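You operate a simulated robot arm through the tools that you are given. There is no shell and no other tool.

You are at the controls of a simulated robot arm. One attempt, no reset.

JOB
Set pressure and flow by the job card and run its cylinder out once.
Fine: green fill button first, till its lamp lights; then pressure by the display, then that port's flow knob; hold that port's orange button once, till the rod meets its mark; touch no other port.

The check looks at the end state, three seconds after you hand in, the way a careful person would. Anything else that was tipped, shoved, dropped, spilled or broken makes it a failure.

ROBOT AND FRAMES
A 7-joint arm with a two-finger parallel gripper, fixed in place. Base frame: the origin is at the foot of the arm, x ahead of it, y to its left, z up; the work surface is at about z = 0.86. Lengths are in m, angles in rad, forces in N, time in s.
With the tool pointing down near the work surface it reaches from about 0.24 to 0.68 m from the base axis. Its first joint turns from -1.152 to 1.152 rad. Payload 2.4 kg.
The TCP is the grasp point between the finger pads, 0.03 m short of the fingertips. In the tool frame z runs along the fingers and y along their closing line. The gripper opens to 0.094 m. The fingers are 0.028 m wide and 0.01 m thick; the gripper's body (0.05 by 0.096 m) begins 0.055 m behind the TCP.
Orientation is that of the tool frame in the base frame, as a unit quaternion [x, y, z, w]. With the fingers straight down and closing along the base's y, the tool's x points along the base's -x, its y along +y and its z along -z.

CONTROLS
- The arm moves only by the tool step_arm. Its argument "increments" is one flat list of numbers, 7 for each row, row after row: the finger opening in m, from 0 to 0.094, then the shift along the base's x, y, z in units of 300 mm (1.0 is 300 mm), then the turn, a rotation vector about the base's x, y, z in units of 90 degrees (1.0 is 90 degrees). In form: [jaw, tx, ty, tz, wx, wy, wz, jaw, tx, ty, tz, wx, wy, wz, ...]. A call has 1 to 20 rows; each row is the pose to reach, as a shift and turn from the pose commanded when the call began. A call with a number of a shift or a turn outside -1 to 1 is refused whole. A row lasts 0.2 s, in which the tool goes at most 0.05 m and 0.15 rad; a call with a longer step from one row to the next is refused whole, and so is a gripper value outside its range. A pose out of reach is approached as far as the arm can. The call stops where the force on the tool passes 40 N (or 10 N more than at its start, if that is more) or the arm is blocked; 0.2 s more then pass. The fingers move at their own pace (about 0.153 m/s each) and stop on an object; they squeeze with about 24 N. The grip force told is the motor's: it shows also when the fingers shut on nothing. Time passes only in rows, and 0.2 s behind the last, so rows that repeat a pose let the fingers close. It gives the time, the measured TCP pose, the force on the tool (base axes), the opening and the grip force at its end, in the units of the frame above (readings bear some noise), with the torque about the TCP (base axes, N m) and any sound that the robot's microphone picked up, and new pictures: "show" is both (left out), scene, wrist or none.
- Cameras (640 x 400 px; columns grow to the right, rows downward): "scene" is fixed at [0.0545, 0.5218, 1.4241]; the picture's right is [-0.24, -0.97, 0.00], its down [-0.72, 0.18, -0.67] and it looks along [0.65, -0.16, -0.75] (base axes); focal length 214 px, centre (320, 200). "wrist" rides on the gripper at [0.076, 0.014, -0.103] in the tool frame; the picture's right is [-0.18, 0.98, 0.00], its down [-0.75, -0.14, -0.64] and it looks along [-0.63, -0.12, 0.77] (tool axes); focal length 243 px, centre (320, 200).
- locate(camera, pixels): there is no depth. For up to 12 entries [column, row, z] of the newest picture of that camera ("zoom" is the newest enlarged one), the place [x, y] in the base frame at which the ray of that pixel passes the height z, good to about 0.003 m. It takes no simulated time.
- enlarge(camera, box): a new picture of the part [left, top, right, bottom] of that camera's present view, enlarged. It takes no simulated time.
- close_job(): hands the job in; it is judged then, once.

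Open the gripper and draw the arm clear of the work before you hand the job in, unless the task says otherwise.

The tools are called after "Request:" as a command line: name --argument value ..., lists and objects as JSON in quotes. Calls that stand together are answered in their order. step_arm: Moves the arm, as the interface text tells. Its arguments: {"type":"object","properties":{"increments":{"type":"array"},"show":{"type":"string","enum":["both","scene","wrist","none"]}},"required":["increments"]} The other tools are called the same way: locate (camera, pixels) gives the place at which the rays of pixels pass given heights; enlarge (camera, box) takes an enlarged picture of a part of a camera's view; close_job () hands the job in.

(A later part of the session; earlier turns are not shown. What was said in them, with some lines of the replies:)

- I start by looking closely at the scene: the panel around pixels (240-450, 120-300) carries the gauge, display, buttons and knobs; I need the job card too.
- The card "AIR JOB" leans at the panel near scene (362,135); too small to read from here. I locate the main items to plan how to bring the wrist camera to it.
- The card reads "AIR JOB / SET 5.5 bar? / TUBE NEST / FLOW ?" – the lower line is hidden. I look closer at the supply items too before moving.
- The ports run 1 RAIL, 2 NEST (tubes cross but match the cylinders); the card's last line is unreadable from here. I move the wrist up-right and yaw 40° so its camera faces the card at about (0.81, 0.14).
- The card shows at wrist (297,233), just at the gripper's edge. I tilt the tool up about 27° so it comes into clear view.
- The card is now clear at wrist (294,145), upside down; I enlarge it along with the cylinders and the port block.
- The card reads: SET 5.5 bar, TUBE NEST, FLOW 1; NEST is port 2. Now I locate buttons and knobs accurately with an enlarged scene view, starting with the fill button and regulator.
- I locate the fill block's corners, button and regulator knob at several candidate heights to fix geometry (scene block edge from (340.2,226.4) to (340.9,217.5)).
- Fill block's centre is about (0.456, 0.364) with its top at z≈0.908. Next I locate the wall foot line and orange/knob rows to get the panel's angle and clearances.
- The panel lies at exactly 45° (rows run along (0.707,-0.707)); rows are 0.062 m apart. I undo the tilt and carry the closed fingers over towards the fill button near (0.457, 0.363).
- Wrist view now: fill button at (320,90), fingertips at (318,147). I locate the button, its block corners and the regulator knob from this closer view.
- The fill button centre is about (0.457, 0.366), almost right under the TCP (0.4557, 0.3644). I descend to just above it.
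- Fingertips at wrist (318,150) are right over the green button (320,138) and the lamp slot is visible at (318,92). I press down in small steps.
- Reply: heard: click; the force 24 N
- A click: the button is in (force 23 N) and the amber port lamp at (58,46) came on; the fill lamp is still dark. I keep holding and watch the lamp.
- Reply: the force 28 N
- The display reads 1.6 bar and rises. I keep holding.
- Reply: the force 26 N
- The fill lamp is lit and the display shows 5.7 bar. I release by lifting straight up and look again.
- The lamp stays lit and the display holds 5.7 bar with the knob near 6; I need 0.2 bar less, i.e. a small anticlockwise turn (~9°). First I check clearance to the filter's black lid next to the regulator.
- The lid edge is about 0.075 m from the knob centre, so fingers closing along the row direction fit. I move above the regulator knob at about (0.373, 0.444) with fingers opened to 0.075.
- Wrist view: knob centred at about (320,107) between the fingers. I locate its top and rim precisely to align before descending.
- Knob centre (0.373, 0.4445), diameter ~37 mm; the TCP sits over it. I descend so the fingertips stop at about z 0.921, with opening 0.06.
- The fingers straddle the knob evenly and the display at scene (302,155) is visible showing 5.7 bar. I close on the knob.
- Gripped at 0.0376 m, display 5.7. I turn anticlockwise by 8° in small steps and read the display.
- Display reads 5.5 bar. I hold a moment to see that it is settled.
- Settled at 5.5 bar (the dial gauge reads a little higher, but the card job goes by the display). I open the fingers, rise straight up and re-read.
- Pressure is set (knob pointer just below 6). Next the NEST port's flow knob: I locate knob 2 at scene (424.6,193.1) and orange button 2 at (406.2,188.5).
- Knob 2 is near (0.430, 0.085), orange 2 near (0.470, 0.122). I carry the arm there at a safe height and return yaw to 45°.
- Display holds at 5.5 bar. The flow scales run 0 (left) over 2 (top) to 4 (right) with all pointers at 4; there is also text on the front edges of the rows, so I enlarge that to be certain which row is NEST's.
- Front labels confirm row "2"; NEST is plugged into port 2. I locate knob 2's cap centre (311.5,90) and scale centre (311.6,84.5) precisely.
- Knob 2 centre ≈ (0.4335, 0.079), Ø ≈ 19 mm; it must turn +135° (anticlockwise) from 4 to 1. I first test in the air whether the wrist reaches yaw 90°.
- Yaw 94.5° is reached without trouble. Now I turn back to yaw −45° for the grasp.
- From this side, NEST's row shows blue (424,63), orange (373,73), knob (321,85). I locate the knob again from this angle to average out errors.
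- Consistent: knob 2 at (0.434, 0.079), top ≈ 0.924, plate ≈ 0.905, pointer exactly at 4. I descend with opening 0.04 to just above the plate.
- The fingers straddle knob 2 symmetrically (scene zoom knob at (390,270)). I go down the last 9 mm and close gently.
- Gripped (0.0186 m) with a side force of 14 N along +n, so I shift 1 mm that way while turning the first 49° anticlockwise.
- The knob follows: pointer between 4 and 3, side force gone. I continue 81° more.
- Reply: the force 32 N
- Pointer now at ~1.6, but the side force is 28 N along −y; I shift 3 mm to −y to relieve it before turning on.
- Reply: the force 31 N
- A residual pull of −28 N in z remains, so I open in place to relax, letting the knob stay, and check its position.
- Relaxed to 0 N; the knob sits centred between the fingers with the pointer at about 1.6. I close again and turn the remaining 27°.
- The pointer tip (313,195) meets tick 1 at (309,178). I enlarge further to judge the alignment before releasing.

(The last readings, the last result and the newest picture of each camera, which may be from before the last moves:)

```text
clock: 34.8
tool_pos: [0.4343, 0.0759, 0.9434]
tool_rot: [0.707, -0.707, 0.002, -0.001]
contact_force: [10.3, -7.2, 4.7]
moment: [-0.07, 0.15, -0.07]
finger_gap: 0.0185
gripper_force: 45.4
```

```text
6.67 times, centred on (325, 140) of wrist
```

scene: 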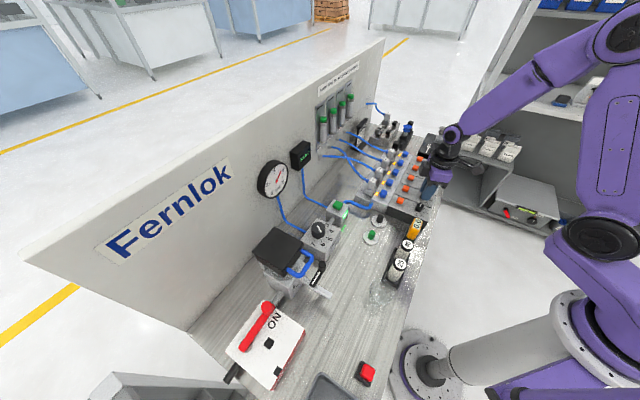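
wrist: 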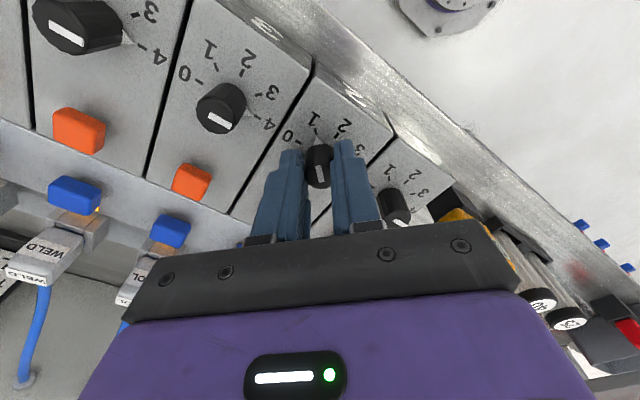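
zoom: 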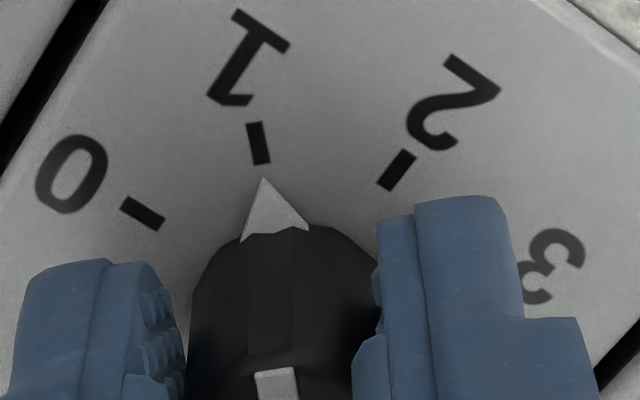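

The pointer lines up with tick 1. I open, rise straight up and look at the result.

Request:
step_arm --increments '[0.025, 0, 0, 0, 0, 0, 0, 0.035, 0, 0, 0, 0, 0, 0, 0.035, 0, 0, 0, 0, 0, 0, 0.035, 0, 0, 0.05, 0, 0, 0, 0.035, 0, 0, 0.17, 0, 0, 0, 0.035, 0, 0, 0.3, 0, 0, 0, 0.035, 0, 0, 0.43, 0, 0, 0, 0.035, 0, 0, 0.55, 0, 0, 0]' --show "both"

Request:
enlarge --camera "scene" --box '[390, 170, 440, 220]'

Request:
enlarge --camera "scene" --box '[280, 80, 400, 200]'

```text
clock: 36.6
tool_pos: [0.4342, 0.0771, 1.1082]
tool_rot: [-0.707, 0.707, 0.0, 0.0]
contact_force: [0.1, -0.3, -0.7]
moment: [-0.03, 0.0, -0.02]
finger_gap: 0.035
gripper_force: 0.0
```

scene: 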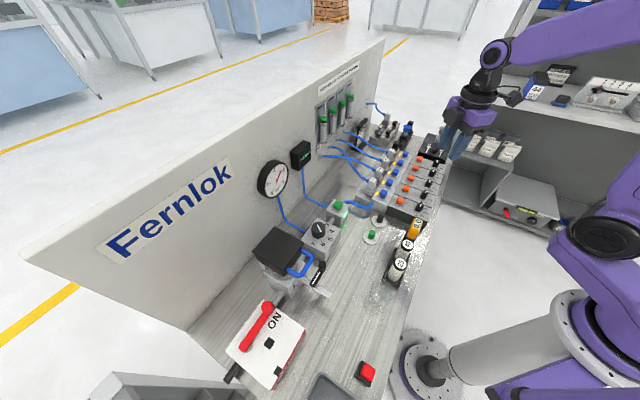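
wrist: 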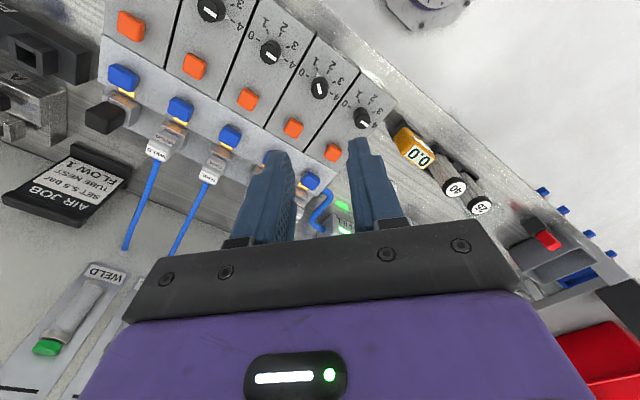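

```text
8.00 times, centred on (415, 195) of scene
```

zoom: 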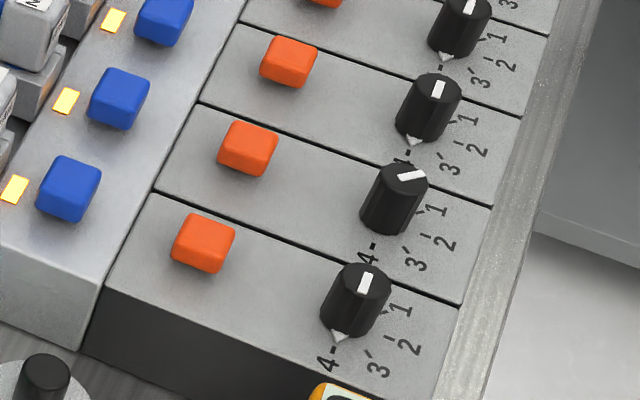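

```text
3.33 times, centred on (340, 140) of scene
```

zoom: 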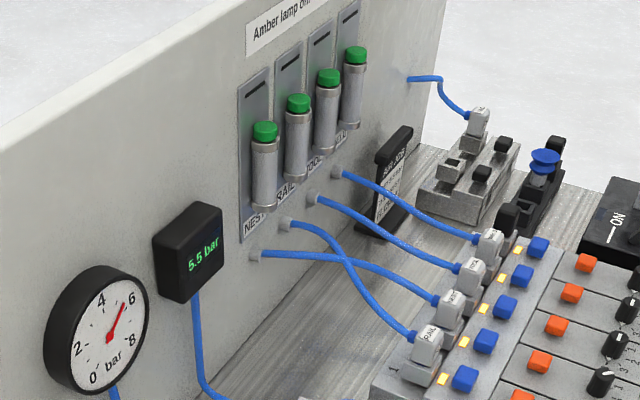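

Knob 2 now points to 1, all other knobs untouched, display 5.5 bar. Next I move over the NEST orange button near (0.474, 0.119) with closed fingers and yaw 45°.

Request:
step_arm --increments '[0.02, 0.022, 0.023, 0.0, 0, 0, -0.085, 0.0, 0.044, 0.046, 0.0, 0, 0, -0.17, 0.0, 0.066, 0.07, 0.0, 0, 0, -0.255, 0.0, 0.088, 0.093, -0.03, 0, 0, -0.34, 0.0, 0.11, 0.116, -0.08, 0, 0, -0.425, 0.0, 0.132, 0.139, -0.14, 0, 0, -0.5, 0.0, 0.132, 0.139, -0.18, 0, 0, -0.5]'

Request:
enlarge --camera "wrist" --box '[220, 0, 420, 160]'

Request:
enlarge --camera "scene" --box '[300, 80, 380, 160]'

```text
clock: 38.2
tool_pos: [0.4731, 0.1189, 1.053]
tool_rot: [-0.382, 0.924, -0.001, -0.001]
contact_force: [-0.3, 0.2, -0.9]
moment: [-0.05, 0.01, 0.0]
finger_gap: 0.0
gripper_force: 23.7
```

scene: 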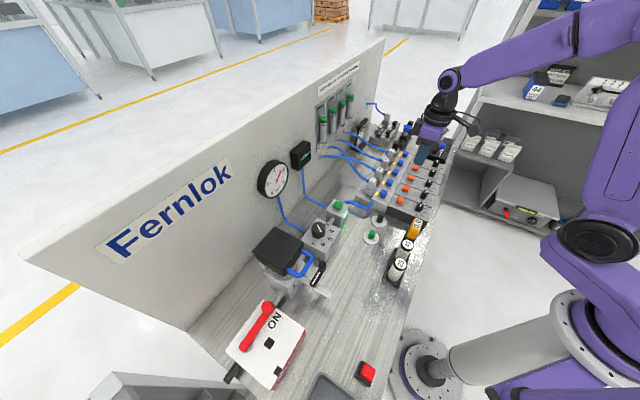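
wrist: 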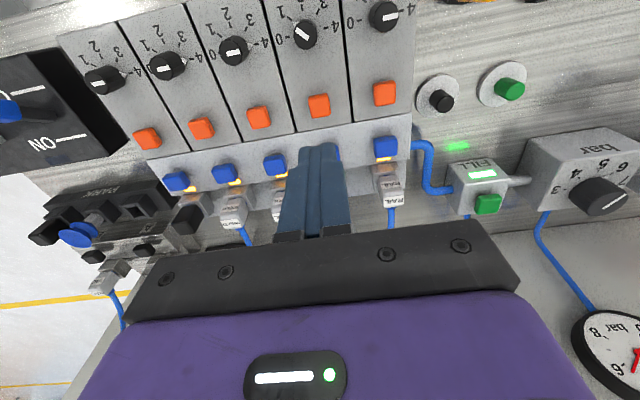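

```text
2.50 times, centred on (320, 80) of wrist
```

zoom: 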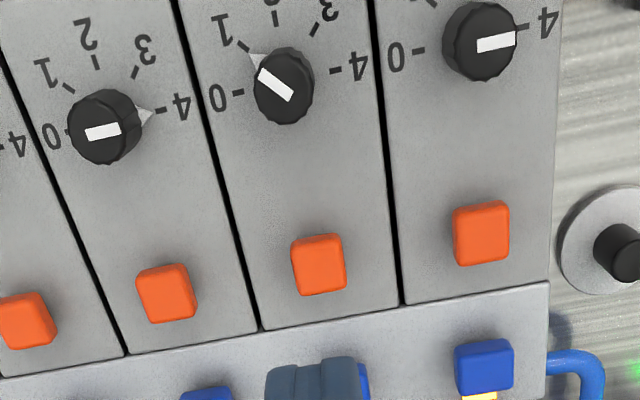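

```text
5.00 times, centred on (340, 120) of scene
```

zoom: 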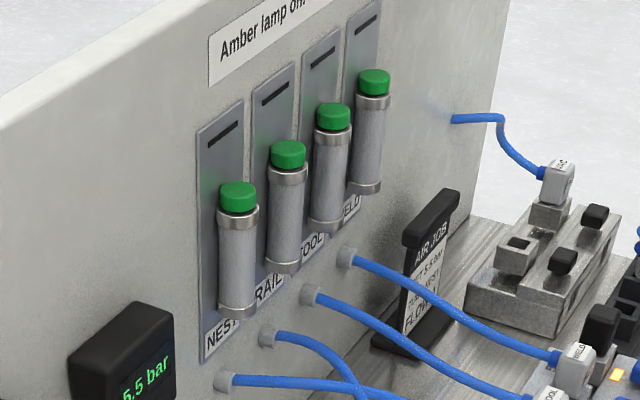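

Flow pointer 2 is on tick 1; NEST rod is fully in (cap at zoom (238,197), mark line at (222,135)). I locate orange 2 at wrist (319.5,106.5) for the final alignment.

Request:
locate --camera "wrist" --pixels '[[319.5, 107, 0.915], [319.5, 107, 0.92], [319.5, 107, 0.925], [309, 99, 0.91], [329, 97, 0.91], [311, 118, 0.915], [330.5, 116, 0.915]]'

Request:
locate --camera "scene" --pixels '[[406, 188, 0.92], [406, 188, 0.915]]'

```text
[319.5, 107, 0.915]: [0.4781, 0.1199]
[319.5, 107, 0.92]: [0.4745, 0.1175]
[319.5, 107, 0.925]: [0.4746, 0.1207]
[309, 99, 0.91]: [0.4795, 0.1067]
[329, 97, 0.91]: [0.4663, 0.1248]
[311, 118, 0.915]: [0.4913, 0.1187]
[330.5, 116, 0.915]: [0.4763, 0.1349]
```

```text
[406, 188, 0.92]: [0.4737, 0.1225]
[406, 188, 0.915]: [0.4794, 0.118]
```

Orange 2 centre ≈ (0.4755, 0.1195), under the fingers. I descend to just above it.

Request:
step_arm --increments '[0, 0.003, 0.002, -0.12, 0, 0, 0, 0, 0.005, 0.003, -0.22, 0, 0, 0, 0, 0.005, 0.003, -0.29, 0, 0, 0, 0, 0.005, 0.003, -0.318, 0, 0, 0, 0, 0.005, 0.003, -0.318, 0, 0, 0]'

Request:
enlarge --camera "wrist" --box '[240, 60, 400, 220]'

Request:
enlarge --camera "scene" --box '[300, 90, 450, 210]'

```text
clock: 39.4
tool_pos: [0.4746, 0.1207, 0.9583]
tool_rot: [-0.383, 0.924, 0.0, 0.001]
contact_force: [0.3, 0.2, 0.0]
moment: [0.0, -0.02, -0.02]
finger_gap: 0.0
gripper_force: 23.8
```

scene: 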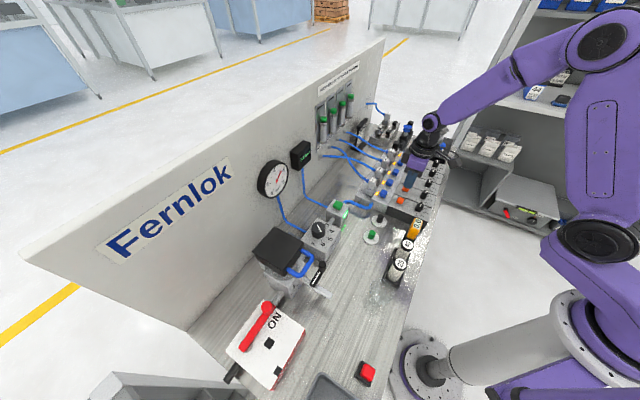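
wrist: 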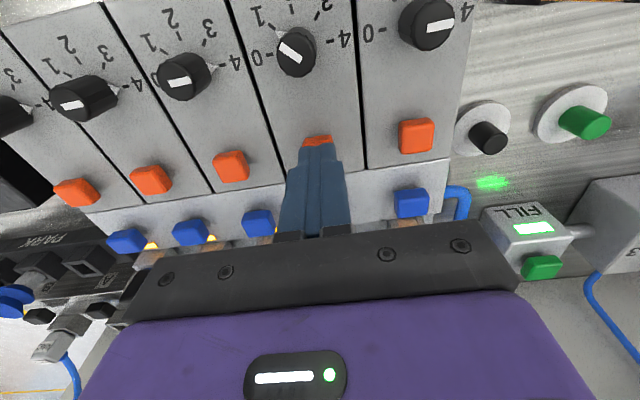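

```text
2.50 times, centred on (320, 140) of wrist
```

zoom: 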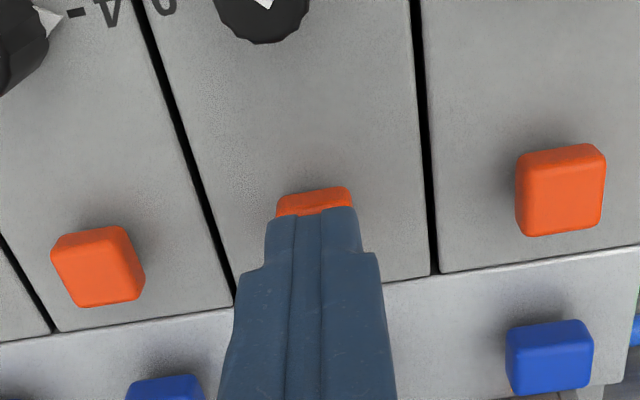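

```text
3.33 times, centred on (375, 150) of scene
```

zoom: 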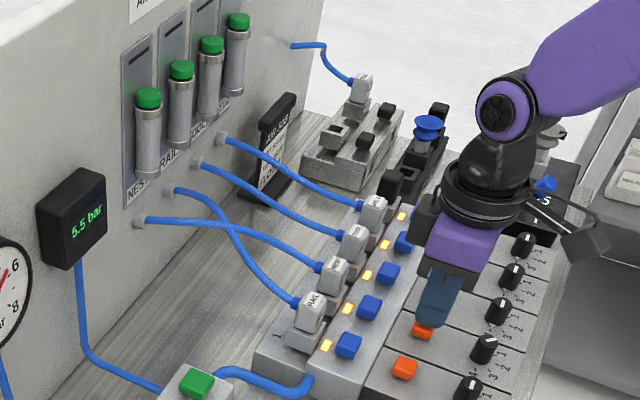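

Fingertips are right above orange 2. I approach contact in small steps.

Request:
step_arm --increments '[0, 0, 0, -0.012, 0, 0, 0, 0, 0, 0, -0.022, 0, 0, 0]' --show "none"

```text
clock: 40.0
tool_pos: [0.4746, 0.1197, 0.9518]
tool_rot: [-0.383, 0.924, -0.001, 0.0]
contact_force: [0.2, 0.3, 0.3]
moment: [0.0, 0.0, 0.0]
finger_gap: 0.0
gripper_force: 24.3
```

No contact yet at z 0.9518. I go down a further 6 mm in one short call, watching for the click.

Request:
step_arm --increments '[0, 0, 0, -0.01, 0, 0, 0, 0, 0, 0, -0.018, 0, 0, 0]' --show "scene"

Request:
enlarge --camera "scene" --box '[300, 80, 380, 160]'

```text
clock: 40.6
tool_pos: [0.4757, 0.1181, 0.9461]
tool_rot: [-0.382, 0.924, 0.0, 0.0]
contact_force: [-1.2, -1.9, 9.5]
moment: [-0.06, 0.01, 0.06]
finger_gap: 0.0001
gripper_force: 24.6
heard: click
```

scene: 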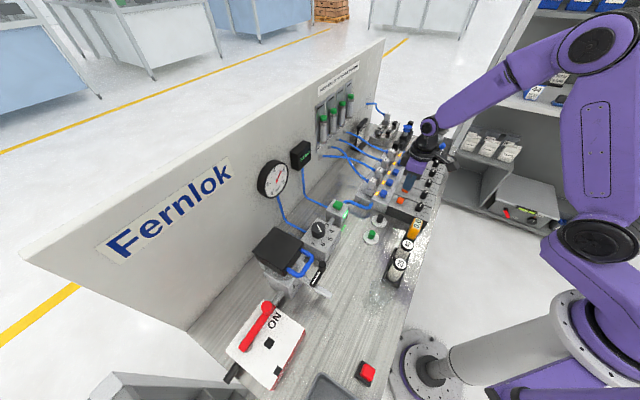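

```text
5.00 times, centred on (340, 120) of scene
```

zoom: 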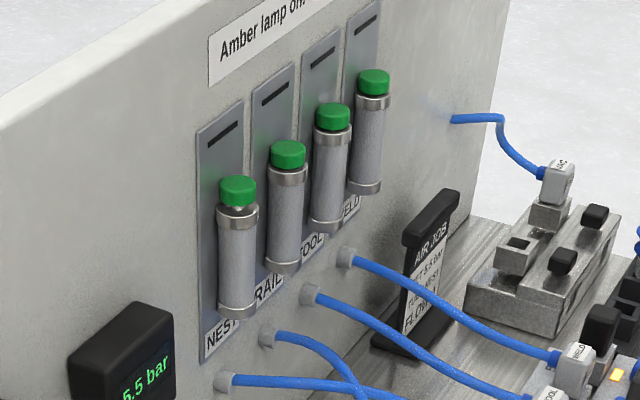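

Click: the button is in and the NEST rod starts moving (cap from zoom y 197 to 190). I press 1 mm deeper to be secure and keep holding.

Request:
step_arm --increments '[0, 0, 0, -0.004, 0, 0, 0, 0, 0, 0, -0.004, 0, 0, 0]' --show "scene"

Request:
enlarge --camera "scene" --box '[310, 85, 350, 165]'

```text
clock: 41.2
tool_pos: [0.4748, 0.1193, 0.9465]
tool_rot: [-0.382, 0.924, 0.0, 0.0]
contact_force: [-3.1, -1.4, 16.9]
moment: [-0.05, 0.03, 0.0]
finger_gap: 0.0
gripper_force: 23.9
```

scene: 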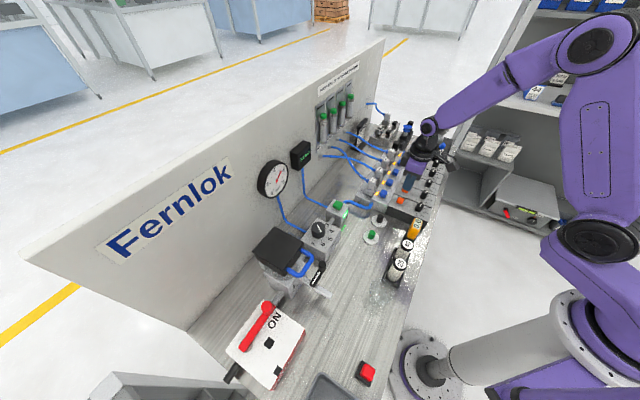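

```text
5.00 times, centred on (330, 125) of scene
```

zoom: 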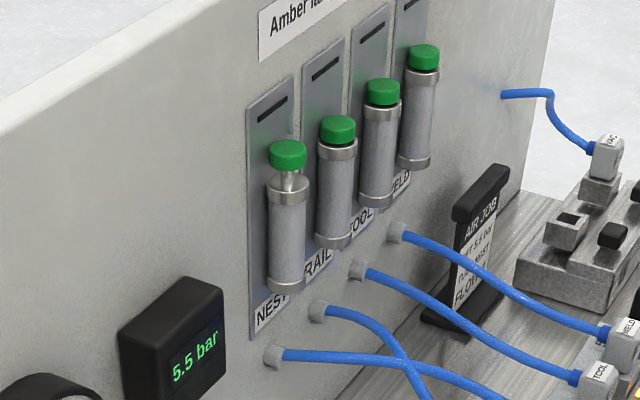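

The rod is out about 10 mm at roughly 10 mm/s (cap zoom y 155, mark line y≈109); I estimate the cap top still has ~11 mm to the mark. I keep holding for 0.6 s and look again.

Request:
step_arm --increments '[0, 0, 0, 0, 0, 0, 0, 0, 0, 0, 0, 0, 0, 0]' --show "none"

Request:
enlarge --camera "scene" --box '[310, 85, 350, 165]'

Request:
enlarge --camera "scene" --box '[310, 95, 345, 130]'

Request:
enlarge --camera "wrist" --box '[0, 0, 640, 400]'

```text
clock: 41.8
tool_pos: [0.4756, 0.1186, 0.9455]
tool_rot: [-0.382, 0.924, 0.001, 0.0]
contact_force: [-1.7, -1.8, 17.1]
moment: [-0.07, 0.04, -0.02]
finger_gap: 0.0
gripper_force: 24.0
```

```text
5.00 times, centred on (330, 125) of scene
```

zoom: 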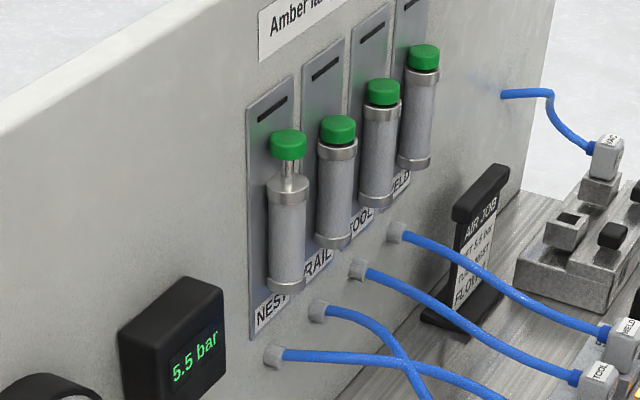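

```text
11.43 times, centred on (328, 112) of scene
```

zoom: 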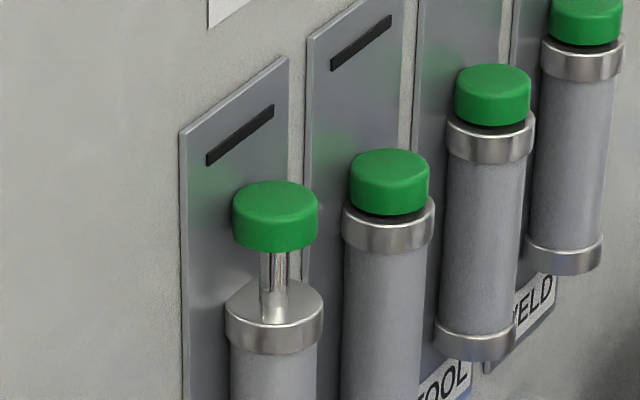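

```text
1.00 times, centred on (320, 200) of wrist (not enlarged: the box is as wide or as high as the picture)
```

zoom: 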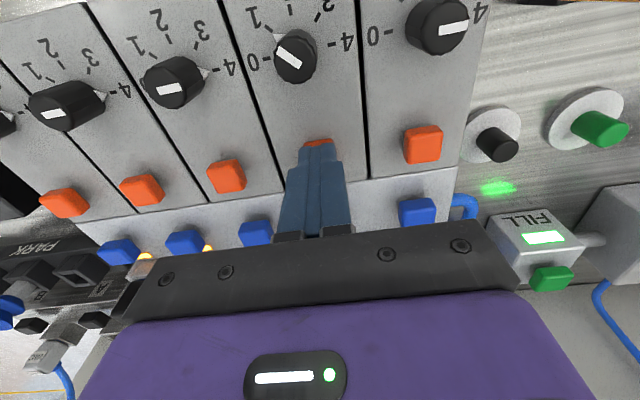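

The zoom shows the NEST cap top about 12 mm below its mark, moving ~10.6 mm/s. I hold on in 0.4 s steps.

Request:
step_arm --increments '[0, 0, 0, 0, 0, 0, 0]' --show "none"

Request:
enlarge --camera "scene" --box '[310, 95, 345, 130]'

```text
clock: 42.2
tool_pos: [0.4748, 0.1194, 0.9456]
tool_rot: [-0.383, 0.924, 0.0, 0.001]
contact_force: [-0.3, -3.7, 16.8]
moment: [-0.06, 0.0, -0.04]
finger_gap: 0.0
gripper_force: 24.3
```

```text
11.43 times, centred on (328, 112) of scene
```

zoom: 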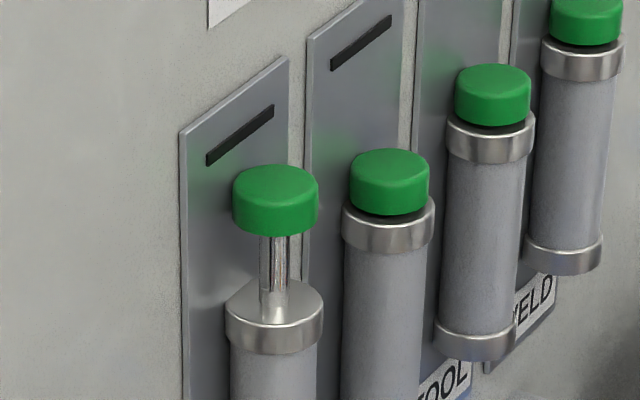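

Cap top centre is now at zoom y≈182; level with the mark would be y≈148. Hold another 0.6 s.

Request:
step_arm --increments '[0, 0, 0, 0, 0, 0, 0, 0, 0, 0, 0, 0, 0, 0]' --show "none"

Request:
enlarge --camera "scene" --box '[310, 95, 345, 130]'

```text
clock: 42.8
tool_pos: [0.4746, 0.1209, 0.9452]
tool_rot: [-0.382, 0.924, 0.001, 0.0]
contact_force: [0.1, -3.8, 17.8]
moment: [-0.07, -0.03, -0.02]
finger_gap: 0.0
gripper_force: 24.2
```

```text
11.43 times, centred on (328, 112) of scene
```

zoom: 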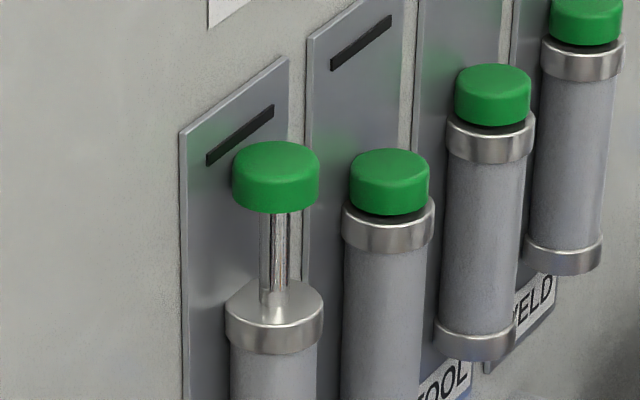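

The cap top is now ~3 mm below the mark level (zoom y 160 vs ≈146). I hold one more minimal step and check whether it has met the mark or stopped.

Request:
step_arm --increments '[0, 0, 0, 0, 0, 0, 0]' --show "none"

Request:
enlarge --camera "scene" --box '[310, 95, 345, 130]'

```text
clock: 43.2
tool_pos: [0.4753, 0.1192, 0.9463]
tool_rot: [-0.382, 0.924, 0.001, 0.001]
contact_force: [0.8, -3.8, 18.3]
moment: [-0.04, -0.02, 0.0]
finger_gap: 0.0
gripper_force: 23.9
```

```text
11.43 times, centred on (328, 112) of scene
```

zoom: 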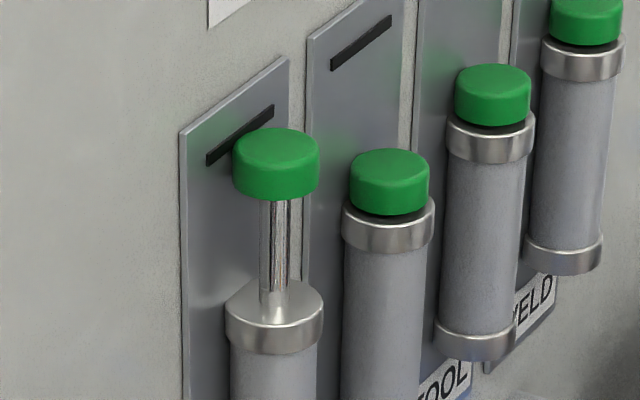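

The cap top now sits level with the mark line and the last step was shorter (13 px instead of ~16), i.e. it seems to have reached it. I enlarge more before deciding to release.

Request:
enlarge --camera "scene" --box '[314, 98, 332, 116]'

Request:
enlarge --camera "scene" --box '[380, 150, 430, 200]'

```text
16.00 times, centred on (323, 107) of scene
```

zoom: 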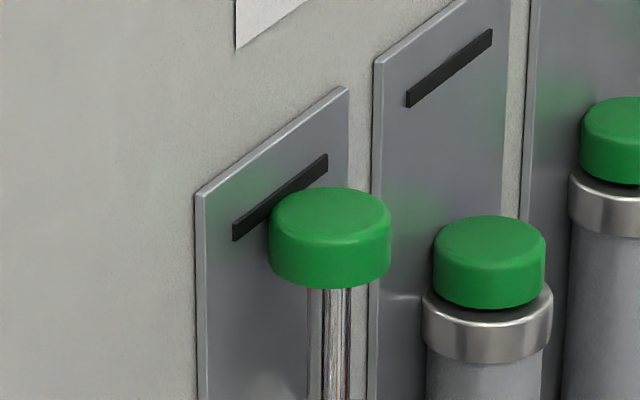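

```text
8.00 times, centred on (405, 175) of scene
```

zoom: 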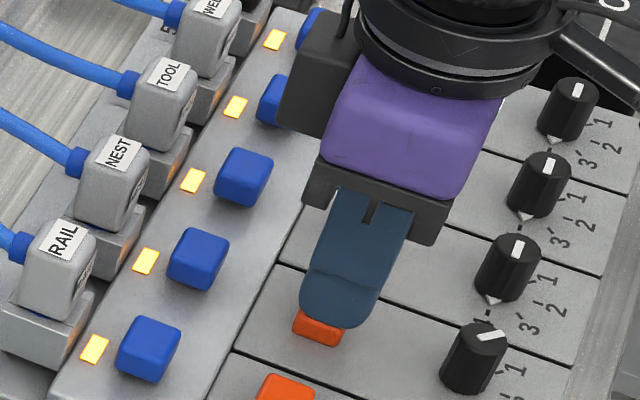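

The cap top is level with the mark line (within ~0.5 mm). I release now with a quick straight lift.

Request:
step_arm --increments '[0, 0, 0, 0.12, 0, 0, 0, 0, 0, 0, 0.28, 0, 0, 0, 0, 0, 0, 0.42, 0, 0, 0]' --show "both"

Request:
enlarge --camera "scene" --box '[310, 95, 345, 130]'

Request:
enlarge --camera "scene" --box '[240, 90, 440, 250]'

```text
clock: 44.0
tool_pos: [0.4729, 0.1185, 1.0716]
tool_rot: [-0.383, 0.924, 0.001, -0.001]
contact_force: [1.4, -0.4, -0.9]
moment: [-0.05, 0.01, 0.03]
finger_gap: 0.0003
gripper_force: 23.9
```

scene: 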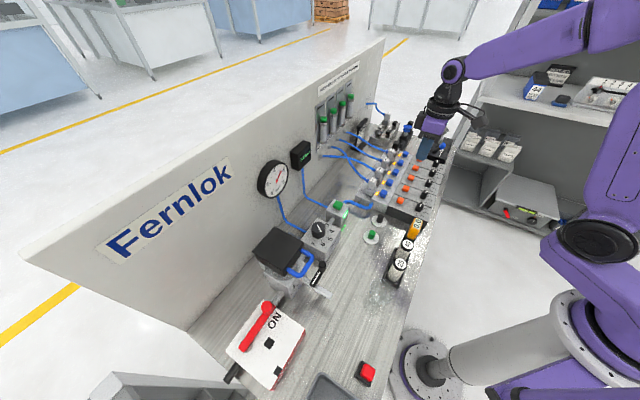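
wrist: 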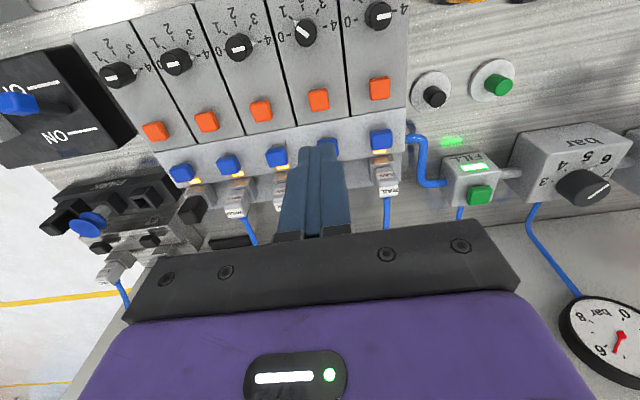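

```text
11.43 times, centred on (328, 112) of scene
```

zoom: 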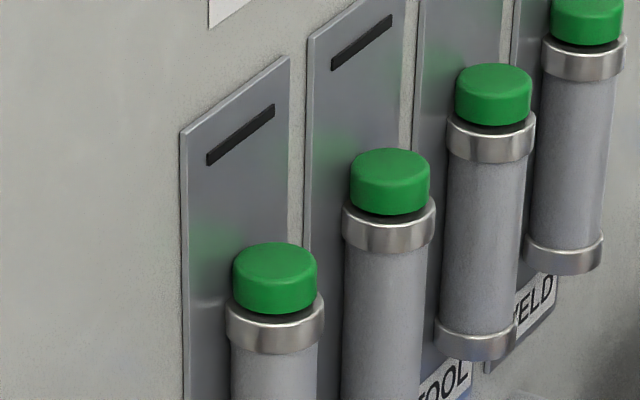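

```text
2.50 times, centred on (340, 170) of scene
```

zoom: 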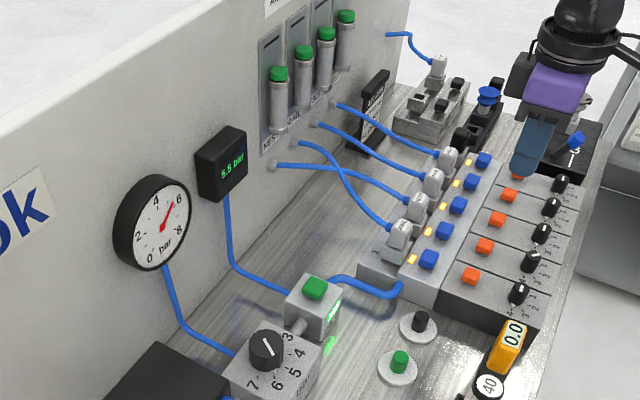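

The rod ran out to its mark and, on release, returned by itself (cap back at zoom y 243); display stays 5.5 bar, fill lamp lit, knob 2 at 1, others untouched. I now lift clear and open the gripper.

Request:
step_arm --increments '[0, -0.02, -0.02, 0.14, 0, 0, 0, 0.02, -0.06, -0.03, 0.28, 0, 0, 0, 0.05, -0.12, -0.04, 0.4, 0, 0, 0, 0.08, -0.18, -0.05, 0.5, 0, 0, 0, 0.09, -0.25, -0.06, 0.6, 0, 0, 0, 0.09, -0.25, -0.06, 0.6, 0, 0, 0]'

Request:
enlarge --camera "scene" --box '[240, 90, 440, 250]'

Request:
enlarge --camera "scene" --box '[380, 150, 440, 210]'

Request:
enlarge --camera "scene" --box '[280, 130, 320, 170]'

```text
clock: 45.4
tool_pos: [0.3985, 0.1015, 1.2502]
tool_rot: [-0.382, 0.924, 0.0, -0.001]
contact_force: [-0.8, 0.9, 0.4]
moment: [-0.01, -0.01, -0.03]
finger_gap: 0.0899
gripper_force: 0.0
```

scene: 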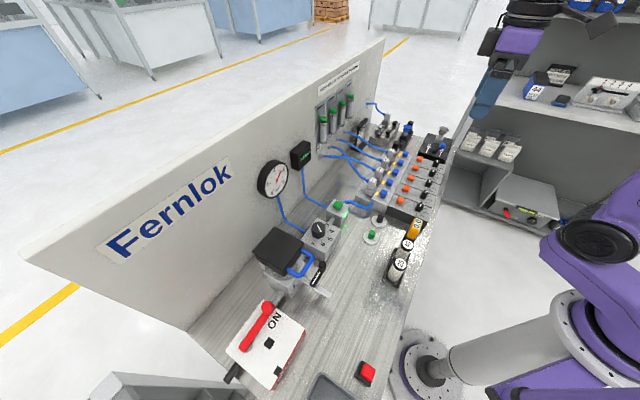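
wrist: 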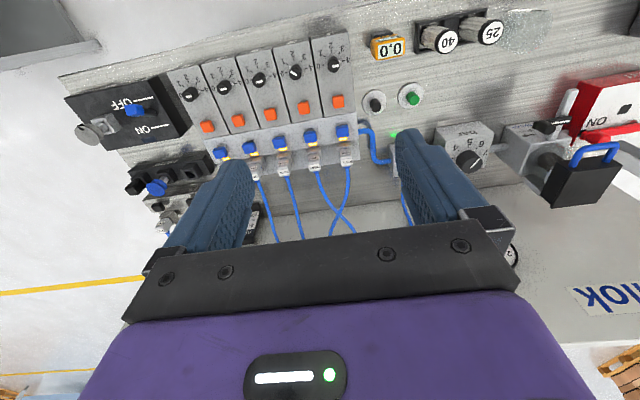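

```text
2.50 times, centred on (340, 170) of scene
```

zoom: 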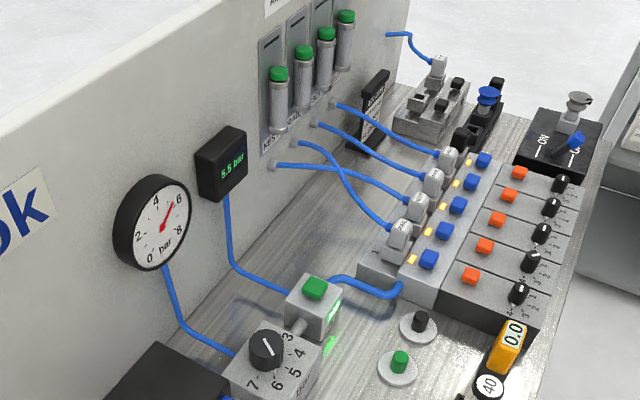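

```text
6.67 times, centred on (410, 180) of scene
```

zoom: 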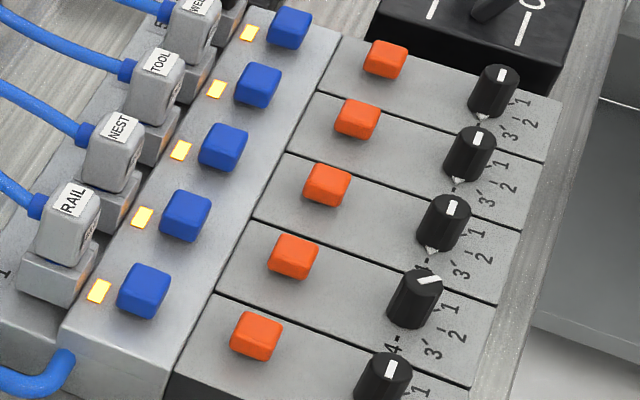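

```text
10.00 times, centred on (300, 150) of scene
```

zoom: 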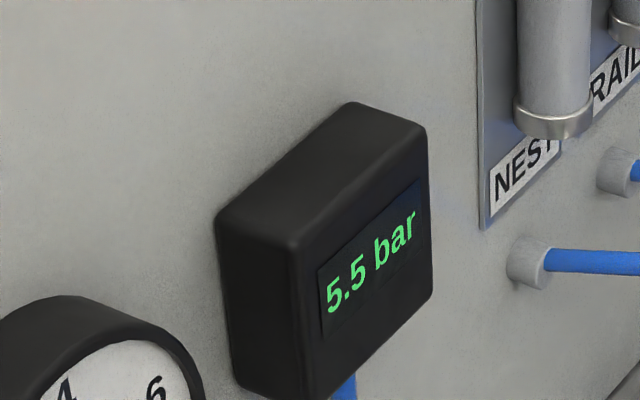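

Everything is as wanted: display 5.5 bar, fill lamp lit, NEST flow knob on 1, the NEST rod run out to its mark once, nothing else touched, arm clear with the gripper open. I hand the job in.

Request:
close_job

```text
The job is handed in.
```

I followed the job card (SET 5.5 bar, TUBE NEST, FLOW 1) and handed the job in. I haven't seen the check's result.

- **Fill:** I held the green button until its lamp lit. The lamp was still on at the end.
- **Pressure:** I turned the regulator from 5.7 bar down to 5.5 bar on the display, and it still read 5.5 at the end. The dial gauge shows about 5.8, but I went by the display as you said.
- **Flow:** NEST is plugged into port 2. I turned that port's knob from 4 to 1, and the pointer lined up with the tick.
- **Cylinder:** I held port 2's orange button once. I let go when the top of the rod's green cap was level with its mark, within about half a millimetre. The rod went back in by itself when I released the button, so it's in again now.

I touched no other port, and nothing was knocked or moved. The arm is clear with the gripper open.

I took "meets its mark" to mean the top of the cap. If the centre of the cap should meet it, the rod stopped about 5 mm short.
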